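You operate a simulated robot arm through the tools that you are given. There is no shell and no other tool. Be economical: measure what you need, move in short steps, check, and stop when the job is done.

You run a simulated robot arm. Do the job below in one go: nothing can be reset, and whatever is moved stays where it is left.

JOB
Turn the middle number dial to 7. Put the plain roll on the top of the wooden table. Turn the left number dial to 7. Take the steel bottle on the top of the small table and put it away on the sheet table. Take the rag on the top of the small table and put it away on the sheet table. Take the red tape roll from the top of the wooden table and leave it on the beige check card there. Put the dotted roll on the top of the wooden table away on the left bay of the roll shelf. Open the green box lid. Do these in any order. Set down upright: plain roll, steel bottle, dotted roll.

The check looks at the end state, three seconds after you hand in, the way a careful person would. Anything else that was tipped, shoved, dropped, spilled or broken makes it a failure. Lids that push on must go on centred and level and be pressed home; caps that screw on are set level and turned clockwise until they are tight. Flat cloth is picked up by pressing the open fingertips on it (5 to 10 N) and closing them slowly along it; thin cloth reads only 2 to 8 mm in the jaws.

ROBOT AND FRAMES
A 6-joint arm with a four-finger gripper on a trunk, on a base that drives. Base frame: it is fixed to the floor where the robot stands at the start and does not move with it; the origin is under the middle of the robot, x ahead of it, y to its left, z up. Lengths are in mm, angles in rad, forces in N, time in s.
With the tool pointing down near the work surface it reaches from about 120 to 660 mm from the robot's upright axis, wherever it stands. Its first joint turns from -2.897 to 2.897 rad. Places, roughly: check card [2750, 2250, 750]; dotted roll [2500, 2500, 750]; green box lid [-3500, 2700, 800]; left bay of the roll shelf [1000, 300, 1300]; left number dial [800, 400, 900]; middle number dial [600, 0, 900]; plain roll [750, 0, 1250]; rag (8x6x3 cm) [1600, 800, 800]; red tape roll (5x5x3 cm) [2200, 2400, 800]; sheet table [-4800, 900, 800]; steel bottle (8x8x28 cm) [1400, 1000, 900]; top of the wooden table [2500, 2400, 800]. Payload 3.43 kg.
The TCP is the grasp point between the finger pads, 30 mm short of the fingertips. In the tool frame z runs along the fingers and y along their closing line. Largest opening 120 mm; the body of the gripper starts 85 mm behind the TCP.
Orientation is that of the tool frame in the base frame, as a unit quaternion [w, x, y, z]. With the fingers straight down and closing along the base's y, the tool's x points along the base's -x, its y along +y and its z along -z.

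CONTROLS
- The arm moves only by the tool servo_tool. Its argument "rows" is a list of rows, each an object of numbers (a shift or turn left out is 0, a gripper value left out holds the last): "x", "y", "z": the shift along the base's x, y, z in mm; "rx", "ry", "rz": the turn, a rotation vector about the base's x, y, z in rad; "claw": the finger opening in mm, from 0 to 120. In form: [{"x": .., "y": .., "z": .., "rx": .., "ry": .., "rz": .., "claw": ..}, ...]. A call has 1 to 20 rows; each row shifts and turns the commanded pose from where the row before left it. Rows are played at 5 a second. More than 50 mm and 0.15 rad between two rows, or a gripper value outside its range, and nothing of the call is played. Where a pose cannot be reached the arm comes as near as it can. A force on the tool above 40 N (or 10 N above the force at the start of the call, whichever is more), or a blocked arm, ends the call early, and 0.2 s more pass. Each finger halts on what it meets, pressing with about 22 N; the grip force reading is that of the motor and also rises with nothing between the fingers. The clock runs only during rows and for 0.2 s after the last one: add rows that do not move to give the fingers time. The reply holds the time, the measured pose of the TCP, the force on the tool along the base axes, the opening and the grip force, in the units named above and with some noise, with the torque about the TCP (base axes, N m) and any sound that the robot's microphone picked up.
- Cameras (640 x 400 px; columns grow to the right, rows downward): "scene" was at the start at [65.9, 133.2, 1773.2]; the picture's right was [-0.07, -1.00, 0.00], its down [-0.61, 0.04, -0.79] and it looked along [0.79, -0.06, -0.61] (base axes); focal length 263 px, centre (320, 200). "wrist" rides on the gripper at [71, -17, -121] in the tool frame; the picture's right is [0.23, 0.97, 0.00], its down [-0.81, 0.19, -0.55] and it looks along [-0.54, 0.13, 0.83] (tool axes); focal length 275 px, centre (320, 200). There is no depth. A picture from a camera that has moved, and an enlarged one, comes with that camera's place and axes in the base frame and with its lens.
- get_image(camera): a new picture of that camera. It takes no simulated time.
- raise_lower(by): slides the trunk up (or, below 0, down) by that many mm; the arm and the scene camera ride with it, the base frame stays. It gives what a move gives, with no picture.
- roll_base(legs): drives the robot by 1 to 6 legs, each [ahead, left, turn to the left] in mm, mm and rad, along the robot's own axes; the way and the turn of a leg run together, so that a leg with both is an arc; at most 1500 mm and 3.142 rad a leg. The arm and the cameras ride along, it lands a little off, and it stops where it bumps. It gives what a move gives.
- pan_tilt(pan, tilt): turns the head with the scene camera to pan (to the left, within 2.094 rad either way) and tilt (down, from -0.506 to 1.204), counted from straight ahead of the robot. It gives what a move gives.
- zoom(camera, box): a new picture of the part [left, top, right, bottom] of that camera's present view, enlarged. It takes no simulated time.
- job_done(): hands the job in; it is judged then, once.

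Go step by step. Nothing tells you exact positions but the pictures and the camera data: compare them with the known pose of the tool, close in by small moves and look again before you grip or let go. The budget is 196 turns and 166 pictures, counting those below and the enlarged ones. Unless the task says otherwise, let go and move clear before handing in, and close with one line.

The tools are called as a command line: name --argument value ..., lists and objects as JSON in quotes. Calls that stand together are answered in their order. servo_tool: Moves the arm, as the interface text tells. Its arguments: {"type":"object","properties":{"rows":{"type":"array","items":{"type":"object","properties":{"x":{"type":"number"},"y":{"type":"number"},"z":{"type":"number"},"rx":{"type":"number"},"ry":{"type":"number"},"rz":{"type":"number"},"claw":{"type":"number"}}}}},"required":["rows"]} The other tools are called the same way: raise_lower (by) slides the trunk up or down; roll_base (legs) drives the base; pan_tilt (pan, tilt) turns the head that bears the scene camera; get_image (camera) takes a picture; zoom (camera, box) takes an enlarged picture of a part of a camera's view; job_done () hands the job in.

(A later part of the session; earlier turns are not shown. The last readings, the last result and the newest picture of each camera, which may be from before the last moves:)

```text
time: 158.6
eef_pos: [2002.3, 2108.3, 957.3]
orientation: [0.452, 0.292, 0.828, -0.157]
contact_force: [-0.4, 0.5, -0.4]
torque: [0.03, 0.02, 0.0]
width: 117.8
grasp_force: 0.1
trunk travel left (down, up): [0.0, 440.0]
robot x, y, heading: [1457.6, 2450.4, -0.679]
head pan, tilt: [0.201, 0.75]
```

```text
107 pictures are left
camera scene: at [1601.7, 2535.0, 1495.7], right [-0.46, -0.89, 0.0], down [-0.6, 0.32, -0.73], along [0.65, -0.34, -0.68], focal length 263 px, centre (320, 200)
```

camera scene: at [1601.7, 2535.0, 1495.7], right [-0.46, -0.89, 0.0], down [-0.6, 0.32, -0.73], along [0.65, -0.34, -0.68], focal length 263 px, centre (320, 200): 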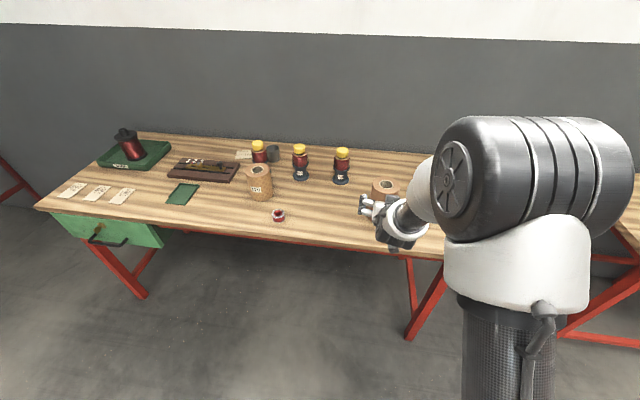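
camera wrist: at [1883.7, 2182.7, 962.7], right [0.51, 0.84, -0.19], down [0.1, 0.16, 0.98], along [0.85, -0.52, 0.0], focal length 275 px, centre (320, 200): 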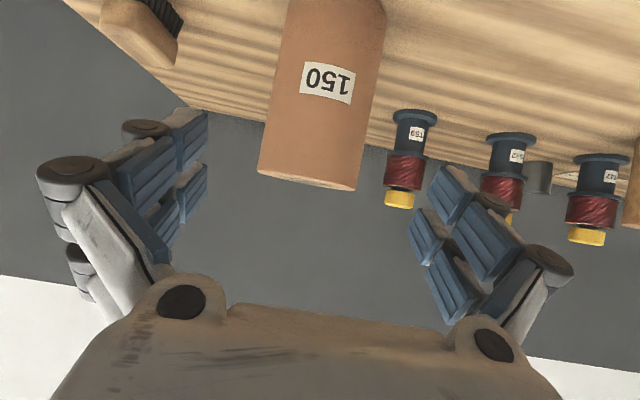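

Plain roll stands upright. Next the tape: I'll back off slightly, slide left to t≈3235, and steepen the pitch to 45° for picking the tape.

roll_base --legs '[[-60, 0, 0], [0, 352, 0.04]]'

servo_tool --rows '[{"rx": 0.081, "ry": 0.103, "claw": 90}, {"rx": 0.081, "ry": 0.103}, {}]'

get_image --camera "wrist"

get_image --camera "scene"

```text
time: 161.5
eef_pos: [2192.5, 2456.6, 958.8]
orientation: [0.454, 0.274, 0.835, -0.147]
contact_force: [0.4, 0.5, -0.6]
torque: [0.01, 0.0, 0.0]
width: 118.0
grasp_force: 0.1
trunk travel left (down, up): [0.0, 440.0]
robot x, y, heading: [1631.9, 2775.5, -0.64]
head pan, tilt: [0.201, 0.75]
```

```text
time: 162.3
eef_pos: [2190.3, 2453.9, 956.5]
orientation: [0.355, 0.292, 0.881, -0.115]
contact_force: [0.7, 1.1, 0.0]
torque: [-0.01, -0.02, -0.02]
width: 90.0
grasp_force: 0.0
trunk travel left (down, up): [0.0, 440.0]
robot x, y, heading: [1629.8, 2778.5, -0.634]
head pan, tilt: [0.201, 0.75]
```

```text
106 pictures are left
camera wrist: at [2073.1, 2522.0, 993.8], right [0.45, 0.88, -0.15], down [0.27, 0.03, 0.96], along [0.85, -0.47, -0.23], focal length 275 px, centre (320, 200)
```

wrist: 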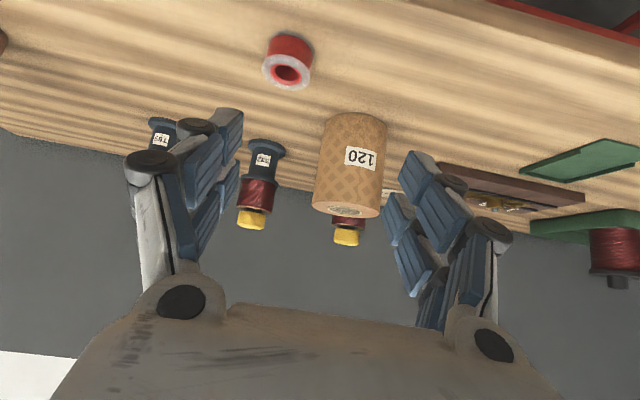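

```text
105 pictures are left
camera scene: at [1773.7, 2865.6, 1495.8], right [-0.42, -0.91, 0.0], down [-0.62, 0.29, -0.73], along [0.66, -0.31, -0.68], focal length 263 px, centre (320, 200)
```

scene: 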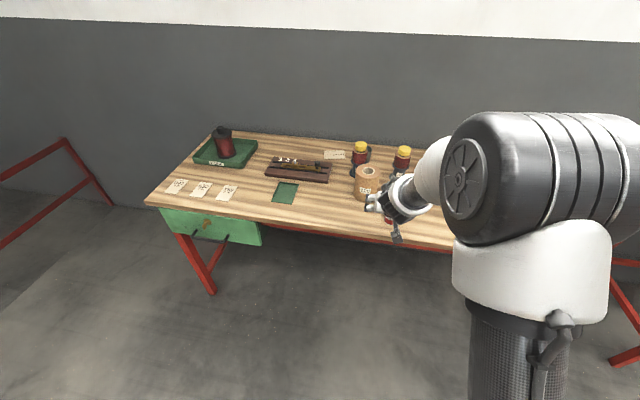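

Tape located at (2246,2368). I'll move over it and descend, checking in between, and also zoom on the card.

zoom --camera "scene" --box '[300, 130, 420, 205]'

servo_tool --rows '[{"x": 11, "y": -19, "z": -15}, {"x": 11, "y": -19, "z": -15}, {"x": 11, "y": -19, "z": -15}, {"x": 11, "y": -20, "z": -15}, {}]'

get_image --camera "wrist"

```text
5.33 times, centred on (360, 168) of scene
camera zoom: at [1773.7, 2865.6, 1495.8], right [-0.42, -0.91, 0.0], down [-0.62, 0.29, -0.73], along [0.66, -0.31, -0.68], focal length 1402 px, centre (107, 373)
```

zoom: 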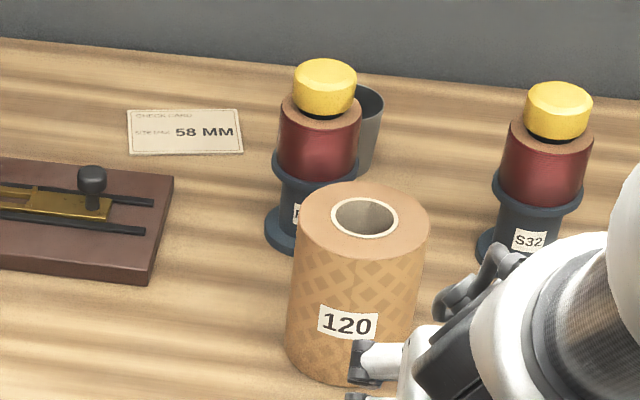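

```text
time: 163.5
eef_pos: [2235.6, 2381.0, 897.9]
orientation: [0.343, 0.292, 0.886, -0.105]
contact_force: [0.1, 0.6, 0.5]
torque: [-0.02, -0.05, -0.03]
width: 90.2
grasp_force: 0.0
trunk travel left (down, up): [0.0, 440.0]
robot x, y, heading: [1633.2, 2774.7, -0.639]
head pan, tilt: [0.201, 0.75]
```

```text
103 pictures are left
camera wrist: at [2118.2, 2446.3, 938.9], right [0.44, 0.89, -0.14], down [0.29, 0.01, 0.96], along [0.85, -0.46, -0.26], focal length 275 px, centre (320, 200)
```

wrist: 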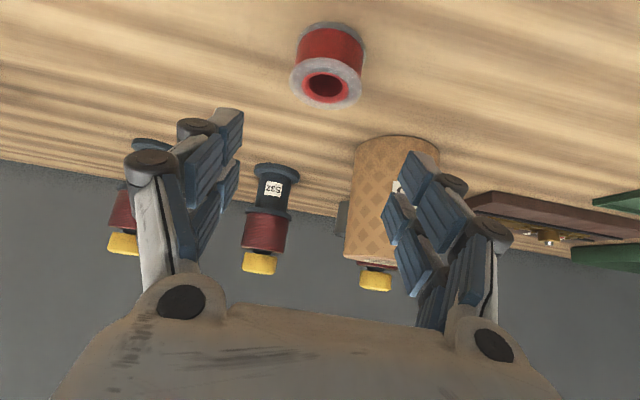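

servo_tool --rows '[{"x": -3, "y": -1, "z": -15}, {"x": -2, "y": -1, "z": -15}, {"z": -14}, {"z": -12}, {"z": -8}, {}]'

get_image --camera "wrist"

```text
time: 164.9
eef_pos: [2230.7, 2376.2, 834.2]
orientation: [0.342, 0.293, 0.887, -0.107]
contact_force: [0.5, 0.6, 0.5]
torque: [0.01, -0.02, 0.0]
width: 89.8
grasp_force: 0.1
trunk travel left (down, up): [0.0, 440.0]
robot x, y, heading: [1630.6, 2777.4, -0.64]
head pan, tilt: [0.201, 0.75]
```

```text
102 pictures are left
camera wrist: at [2115.3, 2442.7, 875.6], right [0.44, 0.89, -0.15], down [0.3, 0.01, 0.96], along [0.85, -0.46, -0.26], focal length 275 px, centre (320, 200)
```

wrist: 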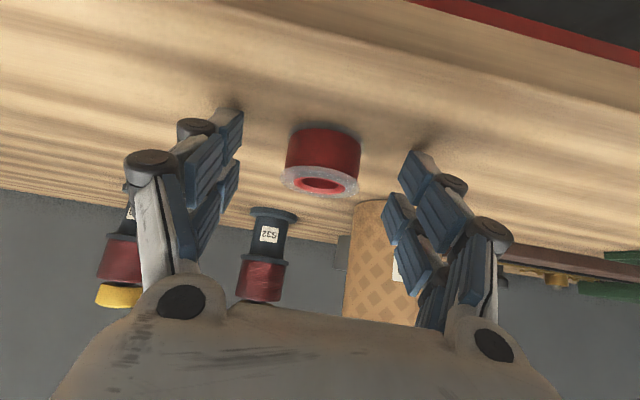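

Centred on the tape. Small correction and close.

servo_tool --rows '[{"x": -2.5, "y": 1.8, "z": -3}, {}, {"claw": 75}, {"claw": 62}, {"claw": 54}, {"claw": 46}, {"claw": 40}, {"claw": 36}, {}]'

servo_tool --rows '[{"z": 10}, {"z": 20}, {"z": 30}, {"z": 30}, {"z": 30}, {}]'

get_image --camera "wrist"

```text
time: 166.9
eef_pos: [2227.3, 2375.5, 836.9]
orientation: [0.346, 0.296, 0.883, -0.111]
contact_force: [-19.2, -16.1, 33.8]
torque: [-1.42, 1.28, -0.24]
width: 52.8
grasp_force: 14.6
trunk travel left (down, up): [0.0, 440.0]
robot x, y, heading: [1628.0, 2779.2, -0.642]
head pan, tilt: [0.201, 0.75]
```

```text
time: 168.3
eef_pos: [2226.7, 2375.8, 923.9]
orientation: [0.343, 0.294, 0.885, -0.11]
contact_force: [1.0, 0.0, -0.2]
torque: [0.02, 0.0, 0.02]
width: 43.9
grasp_force: 22.3
out of reach, approached as far as the arm can: row 4, 5
trunk travel left (down, up): [0.0, 440.0]
robot x, y, heading: [1629.8, 2775.4, -0.633]
head pan, tilt: [0.201, 0.75]
```

```text
101 pictures are left
camera wrist: at [2110.9, 2442.1, 964.8], right [0.44, 0.88, -0.15], down [0.29, 0.01, 0.96], along [0.85, -0.47, -0.25], focal length 275 px, centre (320, 200)
```

wrist: 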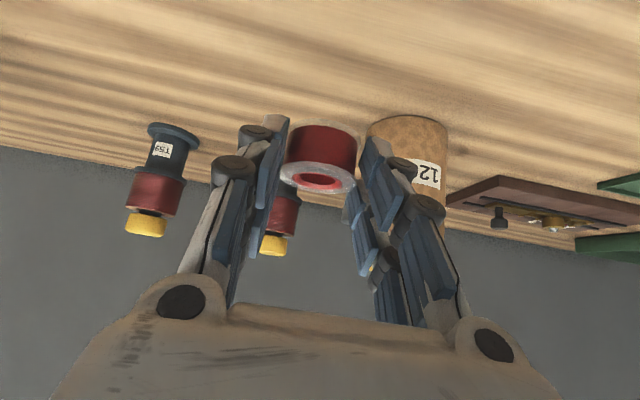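

Tape is held. Before going to the card I need to know how far I can reach at this pitch, so I'll back off and test extension in free space.

roll_base --legs '[[-250, 0, 0]]'

servo_tool --rows '[{"z": -20}, {"z": -20}, {"z": -14}, {"x": 20, "y": -15}, {"x": 20, "y": -15}, {"x": 20, "y": -15}, {"x": 20, "y": -15}, {"x": 20, "y": -15}, {"x": 20, "y": -15}, {}]'

```text
time: 170.1
eef_pos: [2030.2, 2521.9, 924.3]
orientation: [0.344, 0.292, 0.885, -0.11]
contact_force: [-0.5, 0.4, 0.4]
torque: [0.02, -0.01, 0.0]
width: 43.9
grasp_force: 21.8
trunk travel left (down, up): [0.0, 440.0]
robot x, y, heading: [1437.6, 2923.9, -0.632]
head pan, tilt: [0.201, 0.75]
```

```text
time: 172.3
eef_pos: [2120.3, 2448.2, 884.7]
orientation: [0.344, 0.292, 0.886, -0.109]
contact_force: [-0.4, 0.8, -0.5]
torque: [0.01, 0.0, -0.02]
width: 44.3
grasp_force: 22.4
out of reach, approached as far as the arm can: row 1, 2, 4, 5, 6
trunk travel left (down, up): [0.0, 440.0]
robot x, y, heading: [1435.8, 2925.2, -0.641]
head pan, tilt: [0.201, 0.75]
```

servo_tool --rows '[{"z": -10}, {"z": -10}, {"x": 16, "y": -12}, {"x": 16, "y": -12}, {"x": 16, "y": -12}, {}]'

get_image --camera "scene"

```text
time: 173.7
eef_pos: [2155.6, 2420.6, 863.4]
orientation: [0.343, 0.293, 0.886, -0.11]
contact_force: [-0.7, -0.4, -0.3]
torque: [-0.02, 0.01, 0.03]
width: 44.0
grasp_force: 21.8
out of reach, approached as far as the arm can: row 5
trunk travel left (down, up): [0.0, 440.0]
robot x, y, heading: [1433.4, 2919.1, -0.632]
head pan, tilt: [0.201, 0.75]
```

```text
100 pictures are left
camera scene: at [1576.0, 3011.9, 1495.8], right [-0.42, -0.91, 0.0], down [-0.62, 0.29, -0.73], along [0.66, -0.31, -0.68], focal length 263 px, centre (320, 200)
```

scene: 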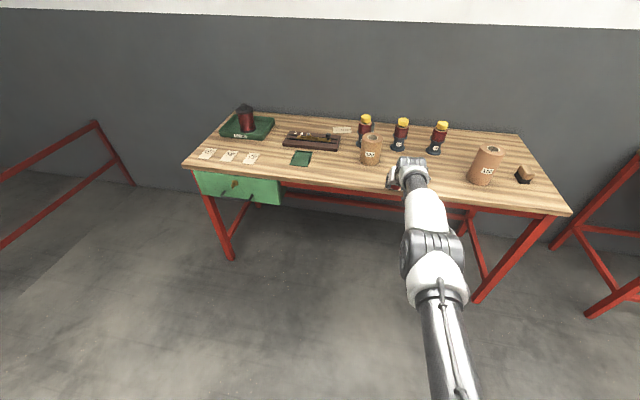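

At z≈863 the arm reaches ~877 mm ahead, so the card is reachable with the base well off the table. I'll set the arm at ~835 mm, use the trunk for height, and drive in.

servo_tool --rows '[{"x": -11, "y": 8}, {"x": -11, "y": 8}, {"x": -10, "y": 8, "z": -6}, {"z": -6}, {}]'

raise_lower --by 80

```text
time: 174.9
eef_pos: [2125.2, 2444.2, 852.8]
orientation: [0.344, 0.292, 0.886, -0.109]
contact_force: [0.5, -0.3, -1.0]
torque: [0.01, -0.03, -0.02]
width: 44.1
grasp_force: 22.6
trunk travel left (down, up): [0.0, 440.0]
robot x, y, heading: [1432.0, 2926.6, -0.633]
head pan, tilt: [0.201, 0.75]
```

```text
time: 176.1
eef_pos: [2125.5, 2444.0, 930.5]
orientation: [0.343, 0.292, 0.886, -0.108]
contact_force: [0.7, -0.1, -0.3]
torque: [0.01, -0.01, 0.0]
width: 43.9
grasp_force: 22.5
trunk travel left (down, up): [-80.0, 360.0]
robot x, y, heading: [1431.1, 2923.9, -0.638]
head pan, tilt: [0.201, 0.75]
```

roll_base --legs '[[0, 284, 0], [400, 0, 0]]'

get_image --camera "scene"

get_image --camera "wrist"

```text
time: 180.1
eef_pos: [2607.6, 2428.8, 932.2]
orientation: [0.344, 0.294, 0.885, -0.11]
contact_force: [0.4, 0.2, -0.9]
torque: [0.01, 0.02, -0.01]
width: 44.3
grasp_force: 22.1
trunk travel left (down, up): [-80.0, 360.0]
robot x, y, heading: [1914.3, 2906.9, -0.639]
head pan, tilt: [0.201, 0.75]
```

```text
99 pictures are left
camera scene: at [2059.9, 2997.3, 1575.7], right [-0.42, -0.91, 0.0], down [-0.62, 0.29, -0.73], along [0.66, -0.31, -0.68], focal length 263 px, centre (320, 200)
```

scene: 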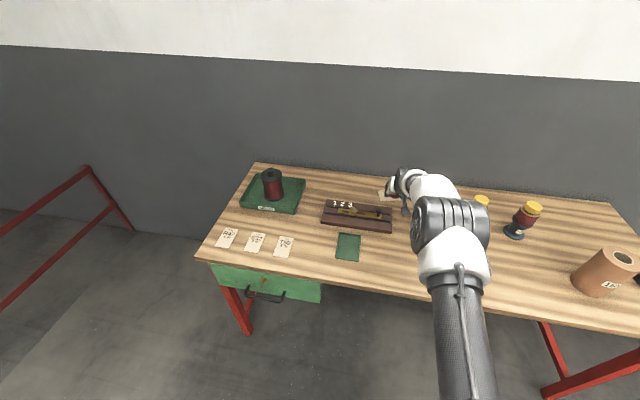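

```text
98 pictures are left
camera wrist: at [2490.9, 2495.2, 972.9], right [0.44, 0.88, -0.15], down [0.29, 0.01, 0.96], along [0.85, -0.47, -0.25], focal length 275 px, centre (320, 200)
```

wrist: 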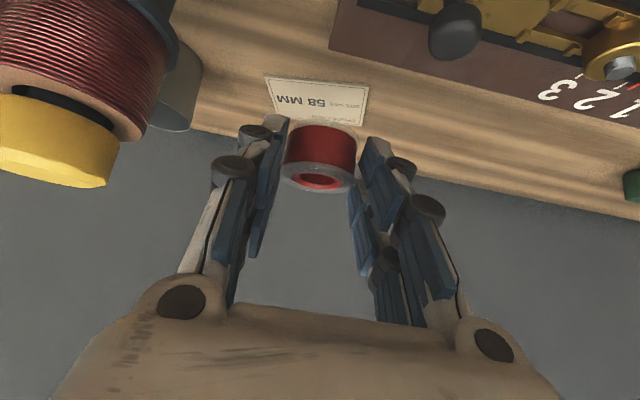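

The card centre is dead ahead at (2709,2354). Advance 115 mm, then lower by trunk.

roll_base --legs '[[116, 0, 0]]'

get_image --camera "wrist"

```text
time: 181.3
eef_pos: [2698.2, 2361.1, 932.9]
orientation: [0.343, 0.294, 0.885, -0.11]
contact_force: [0.3, -1.3, 0.2]
torque: [-0.02, 0.0, 0.01]
width: 43.9
grasp_force: 21.6
trunk travel left (down, up): [-80.0, 360.0]
robot x, y, heading: [2009.0, 2843.3, -0.636]
head pan, tilt: [0.201, 0.75]
```

```text
97 pictures are left
camera wrist: at [2581.9, 2428.0, 972.5], right [0.44, 0.88, -0.15], down [0.29, 0.01, 0.96], along [0.85, -0.47, -0.25], focal length 275 px, centre (320, 200)
```

wrist: 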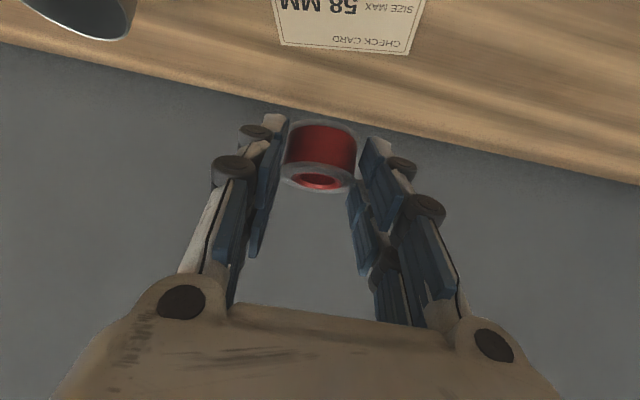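

raise_lower --by -78

get_image --camera "wrist"

```text
time: 182.4
eef_pos: [2697.1, 2361.4, 854.8]
orientation: [0.344, 0.294, 0.885, -0.11]
contact_force: [-0.5, 0.0, 0.0]
torque: [-0.01, 0.01, 0.0]
width: 44.1
grasp_force: 22.0
trunk travel left (down, up): [-2.0, 438.0]
robot x, y, heading: [2006.8, 2840.9, -0.635]
head pan, tilt: [0.201, 0.75]
```

```text
96 pictures are left
camera wrist: at [2581.4, 2428.3, 895.5], right [0.44, 0.88, -0.15], down [0.29, 0.01, 0.96], along [0.85, -0.47, -0.25], focal length 275 px, centre (320, 200)
```

wrist: 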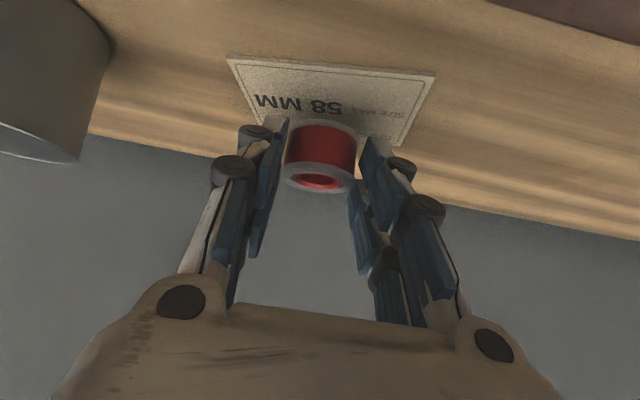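

Tape is centred over the card. Lowering to contact.

servo_tool --rows '[{"x": -3, "y": 2, "z": -5}, {"z": -5}, {"z": -3}, {}]'

servo_tool --rows '[{"z": -2}, {}]'

```text
time: 183.4
eef_pos: [2695.6, 2362.2, 842.5]
orientation: [0.343, 0.294, 0.885, -0.11]
contact_force: [-0.5, 0.4, 0.8]
torque: [0.05, -0.04, -0.05]
width: 43.9
grasp_force: 22.2
trunk travel left (down, up): [-2.0, 438.0]
robot x, y, heading: [2008.9, 2840.9, -0.635]
head pan, tilt: [0.201, 0.75]
```

```text
time: 184.1
eef_pos: [2695.6, 2363.2, 841.3]
orientation: [0.344, 0.295, 0.884, -0.111]
contact_force: [0.1, 0.6, 4.4]
torque: [0.08, -0.09, 0.04]
width: 44.2
grasp_force: 21.8
trunk travel left (down, up): [-2.0, 438.0]
robot x, y, heading: [2007.5, 2845.5, -0.635]
head pan, tilt: [0.201, 0.75]
```

servo_tool --rows '[{"claw": 47}, {"claw": 52}, {"claw": 60}, {"claw": 68}, {}]'

raise_lower --by 80

get_image --camera "wrist"

```text
time: 185.2
eef_pos: [2695.2, 2361.7, 840.0]
orientation: [0.343, 0.295, 0.885, -0.11]
contact_force: [0.2, 0.1, 0.4]
torque: [0.01, -0.02, 0.0]
width: 68.3
grasp_force: 0.1
trunk travel left (down, up): [-2.0, 438.0]
robot x, y, heading: [2011.5, 2839.7, -0.637]
head pan, tilt: [0.201, 0.75]
```

```text
time: 186.4
eef_pos: [2694.4, 2361.8, 919.0]
orientation: [0.343, 0.294, 0.885, -0.11]
contact_force: [0.0, -0.1, 0.3]
torque: [-0.01, -0.01, 0.02]
width: 68.2
grasp_force: 0.0
trunk travel left (down, up): [-82.0, 358.0]
robot x, y, heading: [2008.8, 2835.7, -0.639]
head pan, tilt: [0.201, 0.75]
```

```text
95 pictures are left
camera wrist: at [2578.5, 2429.8, 960.1], right [0.44, 0.88, -0.15], down [0.29, 0.01, 0.96], along [0.85, -0.47, -0.25], focal length 275 px, centre (320, 200)
```

wrist: 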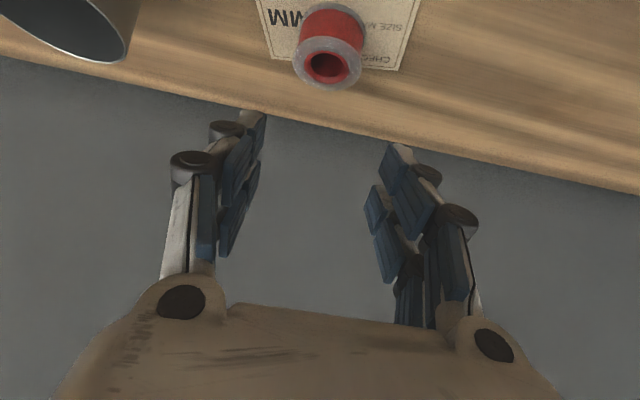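

Tape sits on the card. Backing straight out, then checking.

roll_base --legs '[[-520, 0, 0]]'

servo_tool --rows '[{"x": -20, "y": 15, "z": 8, "rx": -0.081, "ry": -0.103, "claw": 118}, {"x": -20, "y": 15, "z": 8, "rx": -0.081, "ry": -0.103}, {"x": -20, "y": 15, "z": 8}, {"x": -20, "y": 15, "z": 8}, {"x": -20, "y": 15, "z": 8}, {}]'

get_image --camera "scene"

zoom --camera "scene" --box '[280, 130, 440, 230]'

```text
time: 189.5
eef_pos: [2272.5, 2673.1, 920.4]
orientation: [0.344, 0.297, 0.884, -0.111]
contact_force: [-0.1, -0.4, -0.5]
torque: [0.01, -0.05, 0.02]
width: 68.0
grasp_force: 0.0
trunk travel left (down, up): [-82.0, 358.0]
robot x, y, heading: [1587.4, 3156.8, -0.641]
head pan, tilt: [0.201, 0.75]
```

```text
time: 190.9
eef_pos: [2179.0, 2745.8, 955.9]
orientation: [0.439, 0.278, 0.844, -0.136]
contact_force: [0.0, -0.1, -0.1]
torque: [-0.04, 0.0, -0.03]
width: 118.0
grasp_force: 0.1
out of reach, approached as far as the arm can: row 1
trunk travel left (down, up): [-82.0, 358.0]
robot x, y, heading: [1585.8, 3155.4, -0.646]
head pan, tilt: [0.201, 0.75]
```

```text
94 pictures are left
camera scene: at [1730.0, 3243.3, 1577.7], right [-0.43, -0.9, 0.0], down [-0.62, 0.29, -0.73], along [0.66, -0.31, -0.68], focal length 263 px, centre (320, 200)
```

scene: 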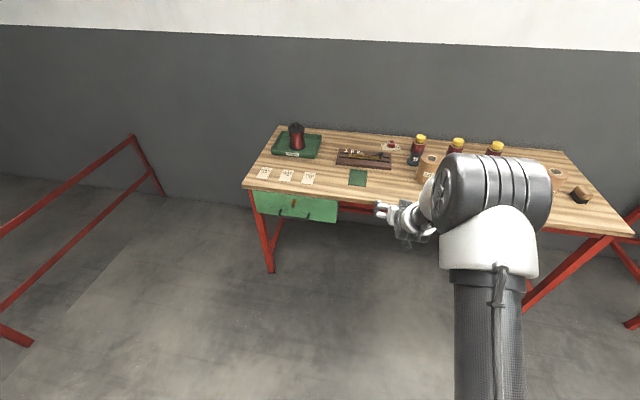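

```text
4.00 times, centred on (360, 180) of scene
camera zoom: at [1730.0, 3243.3, 1577.7], right [-0.43, -0.9, 0.0], down [-0.62, 0.29, -0.73], along [0.66, -0.31, -0.68], focal length 1051 px, centre (160, 280)
```

zoom: 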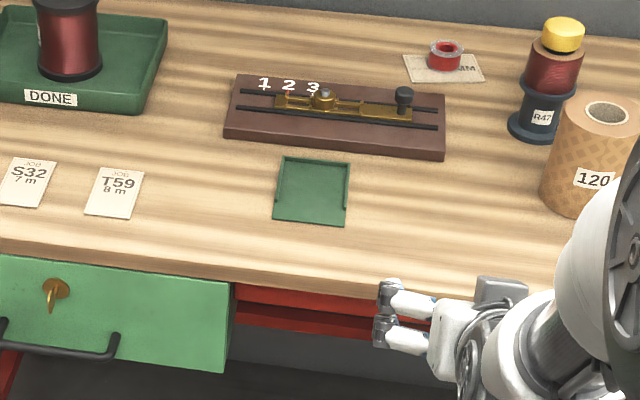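

Tape confirmed on the card. The dotted roll axis is about (2411,2366). I'll line up, lower, and look.

roll_base --legs '[[0, -163, 0.01], [270, 0, 0]]'

raise_lower --by -80

get_image --camera "wrist"

get_image --camera "scene"

```text
time: 193.8
eef_pos: [2297.4, 2460.8, 955.2]
orientation: [0.439, 0.275, 0.845, -0.135]
contact_force: [0.5, -0.3, -0.5]
torque: [0.02, 0.04, 0.03]
width: 118.0
grasp_force: 0.0
trunk travel left (down, up): [-82.0, 358.0]
robot x, y, heading: [1701.1, 2867.1, -0.637]
head pan, tilt: [0.201, 0.75]
```

```text
time: 195.0
eef_pos: [2296.6, 2461.4, 876.3]
orientation: [0.439, 0.275, 0.845, -0.136]
contact_force: [0.3, 0.1, 0.5]
torque: [0.01, -0.01, 0.02]
width: 117.7
grasp_force: 0.0
trunk travel left (down, up): [-2.0, 438.0]
robot x, y, heading: [1700.9, 2864.4, -0.637]
head pan, tilt: [0.201, 0.75]
```

```text
92 pictures are left
camera wrist: at [2174.4, 2529.1, 887.6], right [0.46, 0.87, -0.17], down [0.12, 0.13, 0.98], along [0.88, -0.47, -0.04], focal length 275 px, centre (320, 200)
```

wrist: 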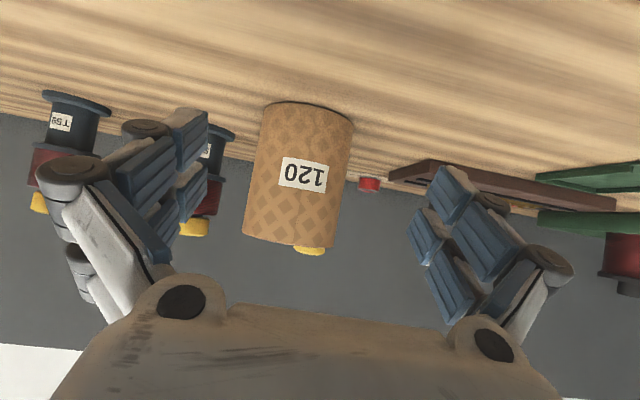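

```text
91 pictures are left
camera scene: at [1844.4, 2956.5, 1497.9], right [-0.42, -0.91, 0.0], down [-0.62, 0.29, -0.73], along [0.66, -0.31, -0.68], focal length 263 px, centre (320, 200)
```

scene: 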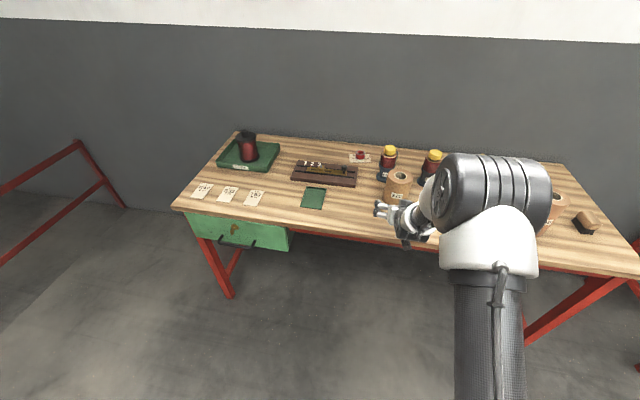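

Aligned laterally to about 1 mm. Driving forward 110 mm, then checking.

roll_base --legs '[[110, 0, 0]]'

get_image --camera "wrist"

```text
time: 196.2
eef_pos: [2384.6, 2398.5, 875.7]
orientation: [0.439, 0.273, 0.845, -0.134]
contact_force: [0.3, -0.1, -0.8]
torque: [-0.02, -0.03, 0.01]
width: 117.7
grasp_force: 0.1
trunk travel left (down, up): [-2.0, 438.0]
robot x, y, heading: [1784.1, 2803.4, -0.634]
head pan, tilt: [0.201, 0.75]
```

```text
90 pictures are left
camera wrist: at [2262.2, 2466.7, 887.0], right [0.46, 0.87, -0.17], down [0.12, 0.13, 0.98], along [0.88, -0.47, -0.04], focal length 275 px, centre (320, 200)
```

wrist: 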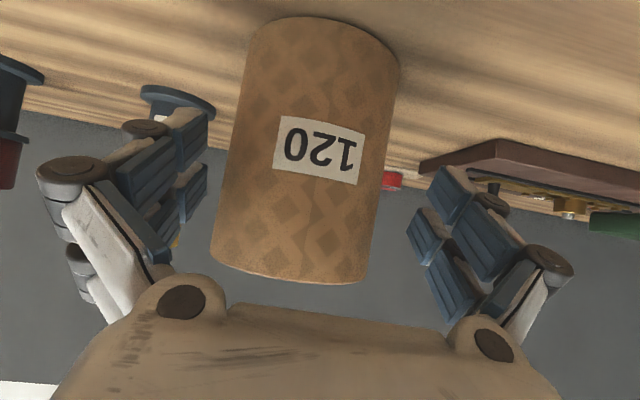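

Nearly there. Advance 30 mm, and close.

servo_tool --rows '[{"x": 8, "y": -6}, {"x": 8, "y": -6}, {"x": 8, "y": -6}, {}]'

servo_tool --rows '[{"claw": 110}, {"claw": 102}, {"claw": 94}, {"claw": 86}, {"claw": 78}, {"claw": 70}, {"claw": 60}, {"claw": 60}, {}]'

get_image --camera "wrist"

```text
time: 197.2
eef_pos: [2409.1, 2379.3, 876.2]
orientation: [0.439, 0.273, 0.846, -0.134]
contact_force: [-0.6, -0.1, 0.5]
torque: [-0.02, 0.01, 0.02]
width: 117.8
grasp_force: 0.2
trunk travel left (down, up): [-2.0, 438.0]
robot x, y, heading: [1786.4, 2805.3, -0.633]
head pan, tilt: [0.201, 0.75]
```

```text
time: 199.2
eef_pos: [2407.9, 2380.6, 877.6]
orientation: [0.439, 0.273, 0.846, -0.134]
contact_force: [-1.4, -2.5, 4.6]
torque: [-0.34, 0.3, 0.08]
width: 89.2
grasp_force: 22.3
trunk travel left (down, up): [-2.0, 438.0]
robot x, y, heading: [1788.3, 2804.5, -0.634]
head pan, tilt: [0.201, 0.75]
```

```text
89 pictures are left
camera wrist: at [2286.2, 2447.5, 887.9], right [0.46, 0.87, -0.18], down [0.12, 0.14, 0.98], along [0.88, -0.47, -0.04], focal length 275 px, centre (320, 200)
```

wrist: 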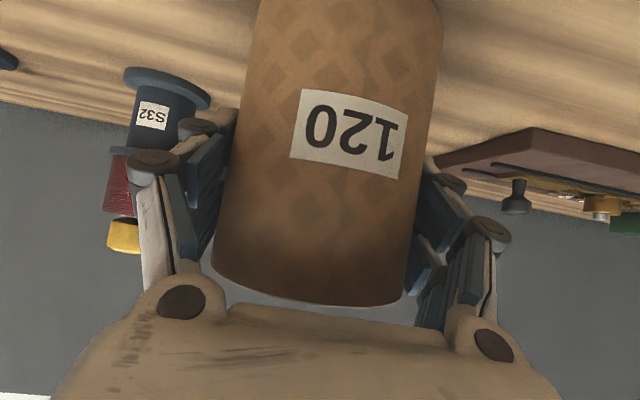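

Gripped (89 mm). Lifting by trunk and backing out, then travelling back to the shelf.

raise_lower --by 100

roll_base --legs '[[-350, 0, 0], [0, -1250, 0], [0, -1250, 0]]'

raise_lower --by 200

servo_tool --rows '[{"z": 40}, {"z": 40}, {"z": 40}, {"z": 40}, {"z": 40}, {"z": 20}, {}]'

get_image --camera "scene"

```text
time: 200.5
eef_pos: [2409.3, 2379.5, 975.1]
orientation: [0.438, 0.273, 0.846, -0.133]
contact_force: [0.3, 0.4, -4.1]
torque: [-0.01, 0.0, -0.04]
width: 89.2
grasp_force: 22.2
trunk travel left (down, up): [-102.0, 338.0]
robot x, y, heading: [1783.9, 2802.1, -0.635]
head pan, tilt: [0.201, 0.75]
```

```text
time: 214.7
eef_pos: [613.1, 571.6, 976.1]
orientation: [0.437, 0.274, 0.846, -0.134]
contact_force: [-0.1, -0.3, -4.7]
torque: [-0.01, -0.01, 0.02]
width: 88.4
grasp_force: 21.6
trunk travel left (down, up): [-102.0, 338.0]
robot x, y, heading: [-6.7, 994.7, -0.635]
head pan, tilt: [0.201, 0.75]
```

```text
time: 216.9
eef_pos: [613.4, 571.0, 1174.5]
orientation: [0.438, 0.273, 0.846, -0.133]
contact_force: [0.3, -0.9, -5.6]
torque: [0.01, -0.01, -0.01]
width: 88.8
grasp_force: 22.3
trunk travel left (down, up): [-302.0, 138.0]
robot x, y, heading: [-7.2, 994.5, -0.631]
head pan, tilt: [0.201, 0.75]
```

```text
time: 218.5
eef_pos: [613.5, 565.6, 1361.6]
orientation: [0.438, 0.278, 0.843, -0.144]
contact_force: [0.1, 0.4, -5.3]
torque: [-0.04, -0.01, 0.04]
width: 88.7
grasp_force: 21.2
out of reach, approached as far as the arm can: row 5, 6
trunk travel left (down, up): [-302.0, 138.0]
robot x, y, heading: [-6.8, 995.3, -0.635]
head pan, tilt: [0.201, 0.75]
```

```text
88 pictures are left
camera scene: at [135.8, 1084.4, 1797.7], right [-0.42, -0.91, 0.0], down [-0.62, 0.29, -0.73], along [0.66, -0.31, -0.68], focal length 263 px, centre (320, 200)
```

scene: 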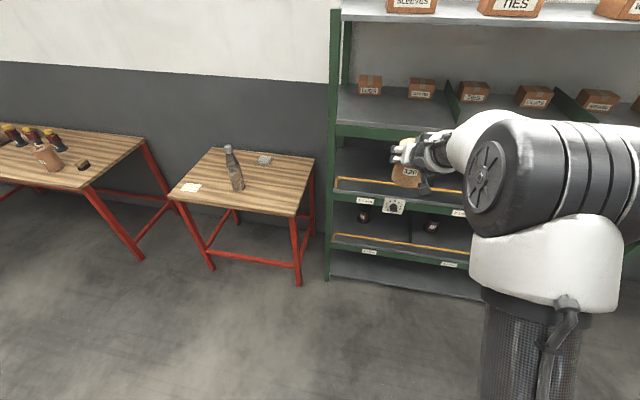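

The left bay is ahead. I'll raise 60 mm and drive in most of the way.

raise_lower --by 58

roll_base --legs '[[260, 11, 0]]'

get_image --camera "scene"

get_image --camera "wrist"

```text
time: 219.4
eef_pos: [612.3, 566.8, 1418.9]
orientation: [0.438, 0.277, 0.843, -0.143]
contact_force: [0.4, 0.3, -5.2]
torque: [-0.01, 0.01, 0.02]
width: 88.5
grasp_force: 21.7
trunk travel left (down, up): [-360.0, 80.0]
robot x, y, heading: [-5.2, 996.4, -0.632]
head pan, tilt: [0.201, 0.75]
```

```text
time: 221.3
eef_pos: [829.5, 414.1, 1418.5]
orientation: [0.438, 0.28, 0.842, -0.144]
contact_force: [0.5, -0.7, -5.0]
torque: [0.02, -0.01, 0.01]
width: 88.7
grasp_force: 21.8
trunk travel left (down, up): [-360.0, 80.0]
robot x, y, heading: [210.9, 846.6, -0.635]
head pan, tilt: [0.201, 0.75]
```

```text
87 pictures are left
camera scene: at [355.0, 935.4, 1855.7], right [-0.42, -0.91, 0.0], down [-0.62, 0.29, -0.73], along [0.66, -0.31, -0.68], focal length 263 px, centre (320, 200)
```

scene: 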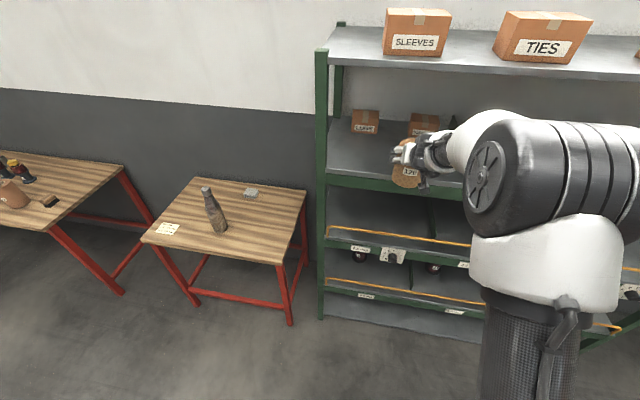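

```text
86 pictures are left
camera wrist: at [708.5, 484.9, 1429.7], right [0.47, 0.86, -0.19], down [0.12, 0.14, 0.98], along [0.87, -0.49, -0.04], focal length 275 px, centre (320, 200)
```

wrist: 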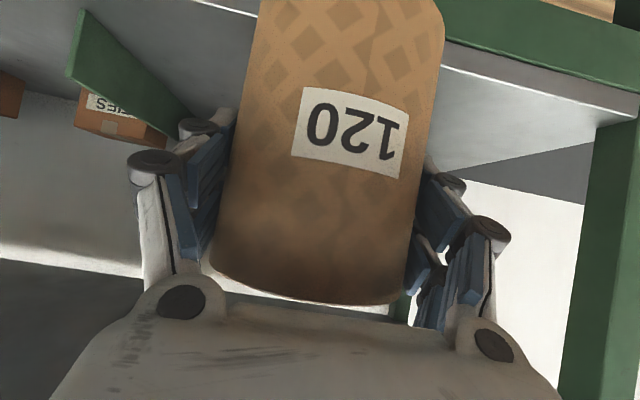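

roll_base --legs '[[165, 0, 0]]'

get_image --camera "wrist"

get_image --camera "scene"

```text
time: 222.8
eef_pos: [958.4, 321.4, 1417.8]
orientation: [0.437, 0.279, 0.843, -0.143]
contact_force: [-0.3, -0.2, -6.2]
torque: [-0.05, -0.06, 0.01]
width: 88.7
grasp_force: 22.2
trunk travel left (down, up): [-360.0, 80.0]
robot x, y, heading: [343.6, 753.4, -0.638]
head pan, tilt: [0.201, 0.75]
```

```text
85 pictures are left
camera wrist: at [838.2, 390.3, 1429.4], right [0.47, 0.86, -0.19], down [0.12, 0.14, 0.98], along [0.87, -0.49, -0.04], focal length 275 px, centre (320, 200)
```

wrist: 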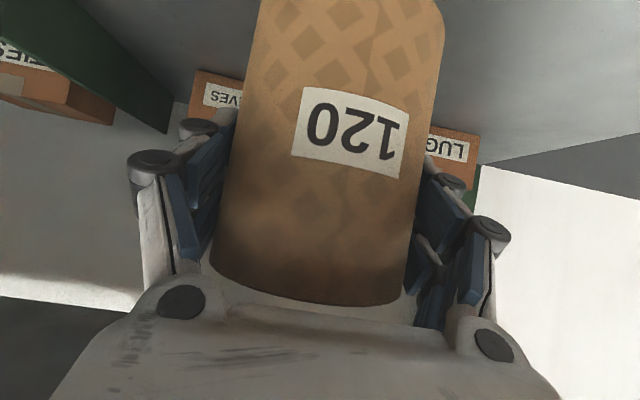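

```text
84 pictures are left
camera scene: at [483.8, 839.9, 1855.7], right [-0.42, -0.91, 0.0], down [-0.62, 0.29, -0.73], along [0.66, -0.31, -0.68], focal length 263 px, centre (320, 200)
```

scene: 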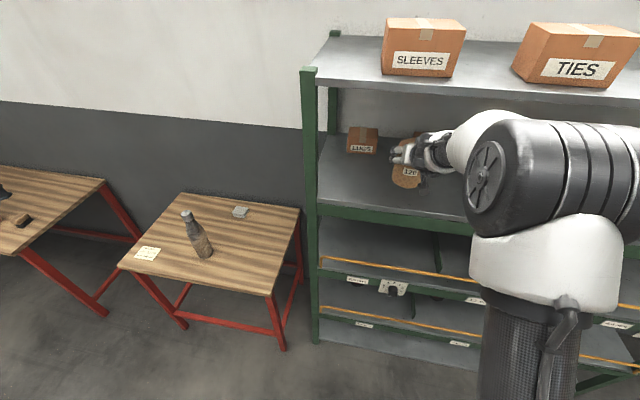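

Inside the left bay, clear of boxes and divider. Lowering gently.

raise_lower --by -24

servo_tool --rows '[{"z": -2}, {"z": -2}, {}]'

servo_tool --rows '[{"z": -1.5}, {}]'

```text
time: 223.5
eef_pos: [957.2, 320.9, 1394.5]
orientation: [0.438, 0.279, 0.842, -0.144]
contact_force: [-0.8, -0.3, -4.9]
torque: [0.01, -0.03, -0.04]
width: 88.4
grasp_force: 21.7
trunk travel left (down, up): [-336.0, 104.0]
robot x, y, heading: [340.8, 752.7, -0.638]
head pan, tilt: [0.201, 0.75]
```

```text
time: 224.3
eef_pos: [957.6, 321.2, 1390.5]
orientation: [0.437, 0.278, 0.843, -0.143]
contact_force: [0.6, 0.4, -4.5]
torque: [0.0, -0.04, -0.03]
width: 88.8
grasp_force: 21.4
trunk travel left (down, up): [-336.0, 104.0]
robot x, y, heading: [339.3, 752.7, -0.634]
head pan, tilt: [0.201, 0.75]
```

```text
time: 224.9
eef_pos: [956.6, 319.7, 1389.2]
orientation: [0.438, 0.279, 0.843, -0.144]
contact_force: [0.3, -0.5, -4.9]
torque: [-0.07, 0.0, -0.02]
width: 88.3
grasp_force: 22.3
trunk travel left (down, up): [-336.0, 104.0]
robot x, y, heading: [337.7, 752.3, -0.639]
head pan, tilt: [0.201, 0.75]
```

servo_tool --rows '[{"z": -1.5}, {}]'

servo_tool --rows '[{"z": -1.5}, {}]'

```text
time: 225.5
eef_pos: [959.0, 319.8, 1388.0]
orientation: [0.438, 0.278, 0.842, -0.144]
contact_force: [-0.8, 0.1, -5.1]
torque: [-0.01, -0.03, 0.04]
width: 88.8
grasp_force: 22.2
trunk travel left (down, up): [-336.0, 104.0]
robot x, y, heading: [341.1, 754.6, -0.636]
head pan, tilt: [0.201, 0.75]
```

```text
time: 226.1
eef_pos: [959.2, 319.4, 1385.2]
orientation: [0.436, 0.279, 0.843, -0.143]
contact_force: [-0.5, 0.4, -5.7]
torque: [-0.05, -0.02, -0.02]
width: 88.5
grasp_force: 21.6
trunk travel left (down, up): [-336.0, 104.0]
robot x, y, heading: [340.8, 750.3, -0.639]
head pan, tilt: [0.201, 0.75]
```

servo_tool --rows '[{"z": -1.5}, {}]'

servo_tool --rows '[{"z": -1.5}, {}]'

servo_tool --rows '[{"z": -1}, {}]'

```text
time: 226.7
eef_pos: [959.3, 320.8, 1384.6]
orientation: [0.438, 0.278, 0.843, -0.143]
contact_force: [-0.1, 0.3, -5.6]
torque: [-0.02, -0.05, 0.0]
width: 88.5
grasp_force: 22.2
trunk travel left (down, up): [-336.0, 104.0]
robot x, y, heading: [340.0, 749.3, -0.635]
head pan, tilt: [0.201, 0.75]
```

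```text
time: 227.3
eef_pos: [959.8, 319.6, 1382.4]
orientation: [0.438, 0.278, 0.843, -0.143]
contact_force: [-0.5, -0.2, -5.1]
torque: [0.0, 0.0, -0.03]
width: 88.6
grasp_force: 21.8
trunk travel left (down, up): [-336.0, 104.0]
robot x, y, heading: [342.2, 748.9, -0.637]
head pan, tilt: [0.201, 0.75]
```

```text
time: 227.9
eef_pos: [959.4, 320.2, 1381.5]
orientation: [0.437, 0.279, 0.843, -0.142]
contact_force: [-0.8, 0.3, -4.7]
torque: [0.02, -0.02, 0.04]
width: 88.7
grasp_force: 21.9
trunk travel left (down, up): [-336.0, 104.0]
robot x, y, heading: [339.2, 751.8, -0.633]
head pan, tilt: [0.201, 0.75]
```

servo_tool --rows '[{"z": -1.5}, {}]'

servo_tool --rows '[{"z": -1.5}, {}]'

get_image --camera "wrist"

```text
time: 228.5
eef_pos: [958.6, 320.5, 1381.7]
orientation: [0.437, 0.278, 0.843, -0.143]
contact_force: [-0.4, -0.3, -4.7]
torque: [-0.01, -0.01, 0.02]
width: 88.7
grasp_force: 21.7
trunk travel left (down, up): [-336.0, 104.0]
robot x, y, heading: [340.2, 752.7, -0.638]
head pan, tilt: [0.201, 0.75]
```

```text
time: 229.1
eef_pos: [958.7, 319.3, 1378.5]
orientation: [0.437, 0.278, 0.844, -0.143]
contact_force: [-0.1, -0.3, -4.4]
torque: [-0.05, -0.03, -0.01]
width: 88.5
grasp_force: 22.1
trunk travel left (down, up): [-336.0, 104.0]
robot x, y, heading: [341.3, 753.4, -0.636]
head pan, tilt: [0.201, 0.75]
```

```text
83 pictures are left
camera wrist: at [837.6, 390.5, 1389.8], right [0.47, 0.86, -0.19], down [0.12, 0.14, 0.98], along [0.87, -0.49, -0.04], focal length 275 px, centre (320, 200)
```

wrist: 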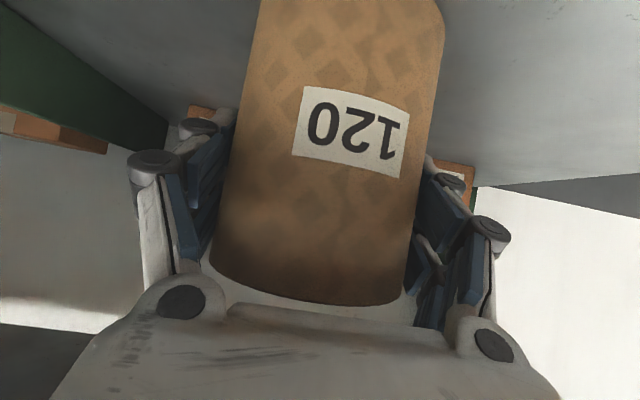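

servo_tool --rows '[{"z": -1.5}, {}]'

servo_tool --rows '[{"z": -1.5}, {}]'

servo_tool --rows '[{"z": -1.5}, {}]'

servo_tool --rows '[{"z": -1.5}, {}]'

```text
time: 229.7
eef_pos: [958.4, 319.5, 1378.6]
orientation: [0.438, 0.278, 0.843, -0.144]
contact_force: [-0.5, 0.5, -5.2]
torque: [-0.05, -0.05, 0.0]
width: 88.6
grasp_force: 21.5
trunk travel left (down, up): [-336.0, 104.0]
robot x, y, heading: [339.9, 754.1, -0.639]
head pan, tilt: [0.201, 0.75]
```

```text
time: 230.3
eef_pos: [958.2, 320.3, 1378.6]
orientation: [0.439, 0.279, 0.842, -0.145]
contact_force: [0.8, -1.0, 0.3]
torque: [0.13, 0.08, 0.04]
width: 88.7
grasp_force: 22.1
trunk travel left (down, up): [-336.0, 104.0]
robot x, y, heading: [338.0, 748.9, -0.638]
head pan, tilt: [0.201, 0.75]
```

```text
time: 230.9
eef_pos: [957.4, 320.0, 1378.9]
orientation: [0.441, 0.278, 0.841, -0.145]
contact_force: [1.7, -4.0, 10.3]
torque: [0.21, 0.36, 0.07]
width: 88.6
grasp_force: 22.0
trunk travel left (down, up): [-336.0, 104.0]
robot x, y, heading: [340.2, 754.8, -0.636]
head pan, tilt: [0.201, 0.75]
```

```text
time: 231.5
eef_pos: [959.0, 321.5, 1377.0]
orientation: [0.44, 0.279, 0.841, -0.145]
contact_force: [4.8, -5.6, 15.7]
torque: [-0.11, -0.18, 0.14]
width: 89.0
grasp_force: 21.9
trunk travel left (down, up): [-336.0, 104.0]
robot x, y, heading: [341.1, 757.2, -0.634]
head pan, tilt: [0.201, 0.75]
```

Contact reached. I'll ease off slightly, open slowly and retract along the tool axis.

servo_tool --rows '[{"z": 1.5}, {"claw": 92}, {"claw": 98}, {"claw": 106}, {"claw": 114}, {"claw": 118}, {}, {"x": -13, "y": 10, "z": 10}, {"x": -20, "y": 15, "z": 15}, {}]'

roll_base --legs '[[-250, 0, 0]]'

get_image --camera "wrist"

get_image --camera "scene"

```text
time: 233.7
eef_pos: [926.4, 345.4, 1399.7]
orientation: [0.438, 0.277, 0.843, -0.143]
contact_force: [0.4, 0.4, 0.4]
torque: [-0.01, 0.01, 0.01]
width: 118.2
grasp_force: 0.0
trunk travel left (down, up): [-336.0, 104.0]
robot x, y, heading: [340.1, 751.6, -0.641]
head pan, tilt: [0.201, 0.75]
```

```text
time: 235.5
eef_pos: [730.0, 498.1, 1401.2]
orientation: [0.438, 0.276, 0.843, -0.142]
contact_force: [-0.7, 0.5, 0.3]
torque: [-0.02, 0.02, -0.01]
width: 117.9
grasp_force: 0.1
trunk travel left (down, up): [-336.0, 104.0]
robot x, y, heading: [143.1, 901.2, -0.634]
head pan, tilt: [0.201, 0.75]
```

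```text
82 pictures are left
camera wrist: at [607.3, 567.2, 1411.4], right [0.47, 0.86, -0.19], down [0.12, 0.15, 0.98], along [0.88, -0.48, -0.04], focal length 275 px, centre (320, 200)
```

wrist: 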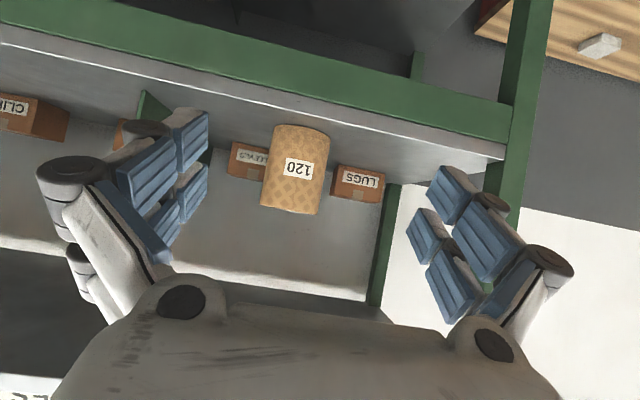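

```text
81 pictures are left
camera scene: at [281.2, 989.4, 1831.8], right [-0.42, -0.91, 0.0], down [-0.62, 0.28, -0.73], along [0.66, -0.31, -0.68], focal length 263 px, centre (320, 200)
```

scene: 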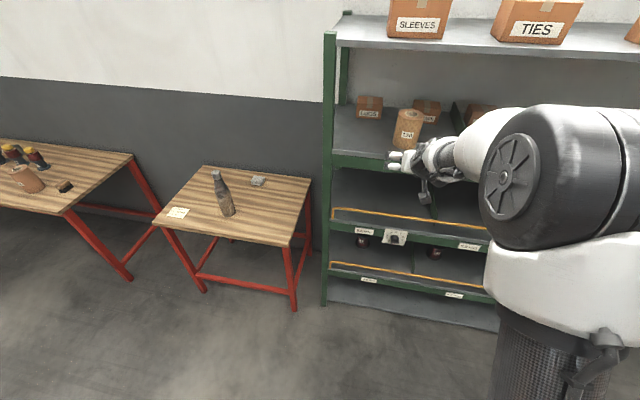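

Dotted roll is in the left bay. Next the small table with the bottle and rag: I'll lower the trunk and drive in front of it.

roll_base --legs '[[-40, 0, 0], [0, 820, 0]]'

raise_lower --by -200

get_image --camera "scene"

get_image --camera "wrist"

```text
time: 240.4
eef_pos: [1187.6, 1179.1, 1399.8]
orientation: [0.437, 0.284, 0.841, -0.146]
contact_force: [-0.2, -0.8, -0.5]
torque: [-0.02, 0.0, -0.02]
width: 117.7
grasp_force: 0.1
trunk travel left (down, up): [-336.0, 104.0]
robot x, y, heading: [606.3, 1593.4, -0.652]
head pan, tilt: [0.201, 0.75]
```

```text
time: 242.6
eef_pos: [1186.9, 1178.0, 1200.1]
orientation: [0.437, 0.284, 0.841, -0.146]
contact_force: [-0.9, -0.5, -0.3]
torque: [-0.02, 0.04, -0.01]
width: 117.7
grasp_force: 0.0
trunk travel left (down, up): [-136.0, 304.0]
robot x, y, heading: [604.0, 1588.1, -0.653]
head pan, tilt: [0.201, 0.75]
```

```text
80 pictures are left
camera scene: at [749.7, 1678.2, 1631.9], right [-0.43, -0.9, 0.0], down [-0.61, 0.3, -0.73], along [0.66, -0.32, -0.68], focal length 263 px, centre (320, 200)
```

scene: 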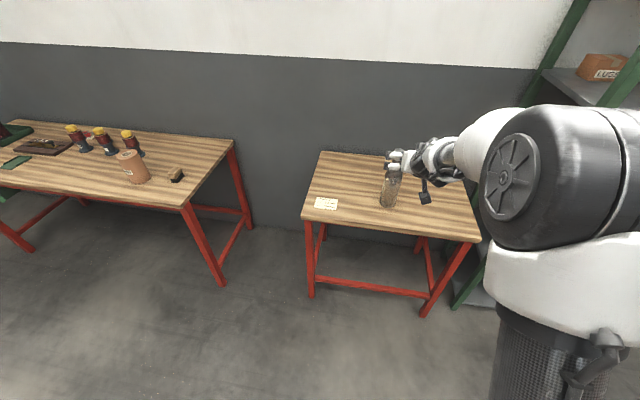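

```text
79 pictures are left
camera wrist: at [1067.4, 1249.8, 1211.3], right [0.48, 0.86, -0.19], down [0.13, 0.14, 0.98], along [0.87, -0.5, -0.04], focal length 275 px, centre (320, 200)
```

wrist: 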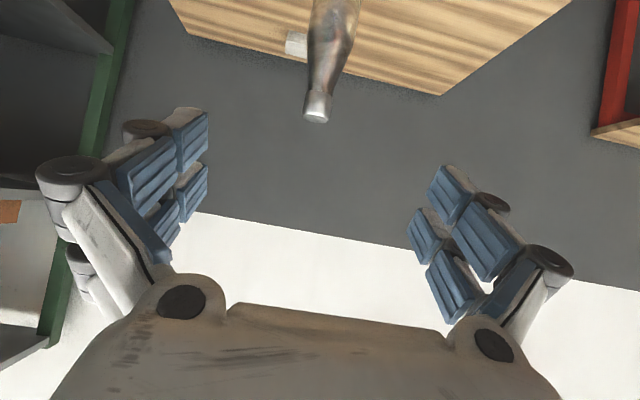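

The table top is z≈800 and the bottle axis is about (1399,1018). Lowering the trunk and arm to grip height in front of the table.

raise_lower --by -134

servo_tool --rows '[{"z": -35}, {"z": -35}, {"z": -35}, {"z": -35}, {"z": -30}, {"z": -18}, {}]'

get_image --camera "wrist"

get_image --camera "scene"

```text
time: 244.2
eef_pos: [1187.6, 1178.9, 1066.9]
orientation: [0.437, 0.283, 0.841, -0.146]
contact_force: [-0.4, -0.2, -0.5]
torque: [0.02, 0.0, -0.01]
width: 117.9
grasp_force: 0.1
trunk travel left (down, up): [-2.0, 438.0]
robot x, y, heading: [606.7, 1591.6, -0.654]
head pan, tilt: [0.201, 0.75]
```

```text
time: 245.8
eef_pos: [1187.9, 1179.2, 879.7]
orientation: [0.437, 0.284, 0.841, -0.147]
contact_force: [0.0, 0.0, -0.6]
torque: [-0.01, 0.0, -0.03]
width: 117.8
grasp_force: 0.1
trunk travel left (down, up): [-2.0, 438.0]
robot x, y, heading: [604.4, 1589.0, -0.652]
head pan, tilt: [0.201, 0.75]
```

```text
78 pictures are left
camera wrist: at [1066.9, 1250.4, 889.2], right [0.48, 0.86, -0.19], down [0.13, 0.14, 0.98], along [0.87, -0.5, -0.04], focal length 275 px, centre (320, 200)
```

wrist: 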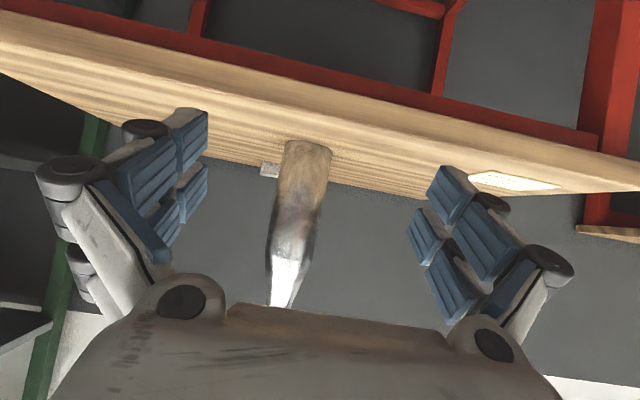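

```text
77 pictures are left
camera scene: at [749.8, 1678.1, 1497.8], right [-0.43, -0.9, 0.0], down [-0.61, 0.3, -0.73], along [0.66, -0.32, -0.68], focal length 263 px, centre (320, 200)
```

scene: 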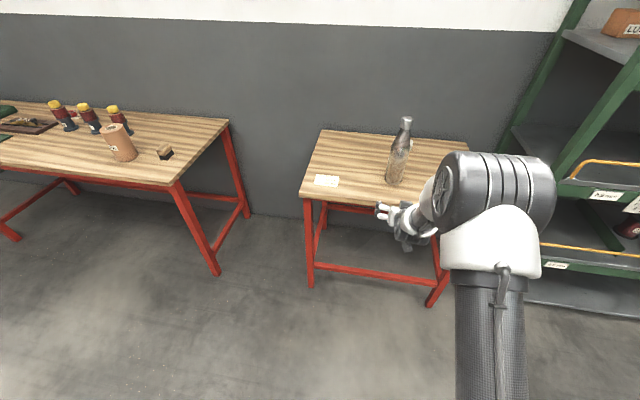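

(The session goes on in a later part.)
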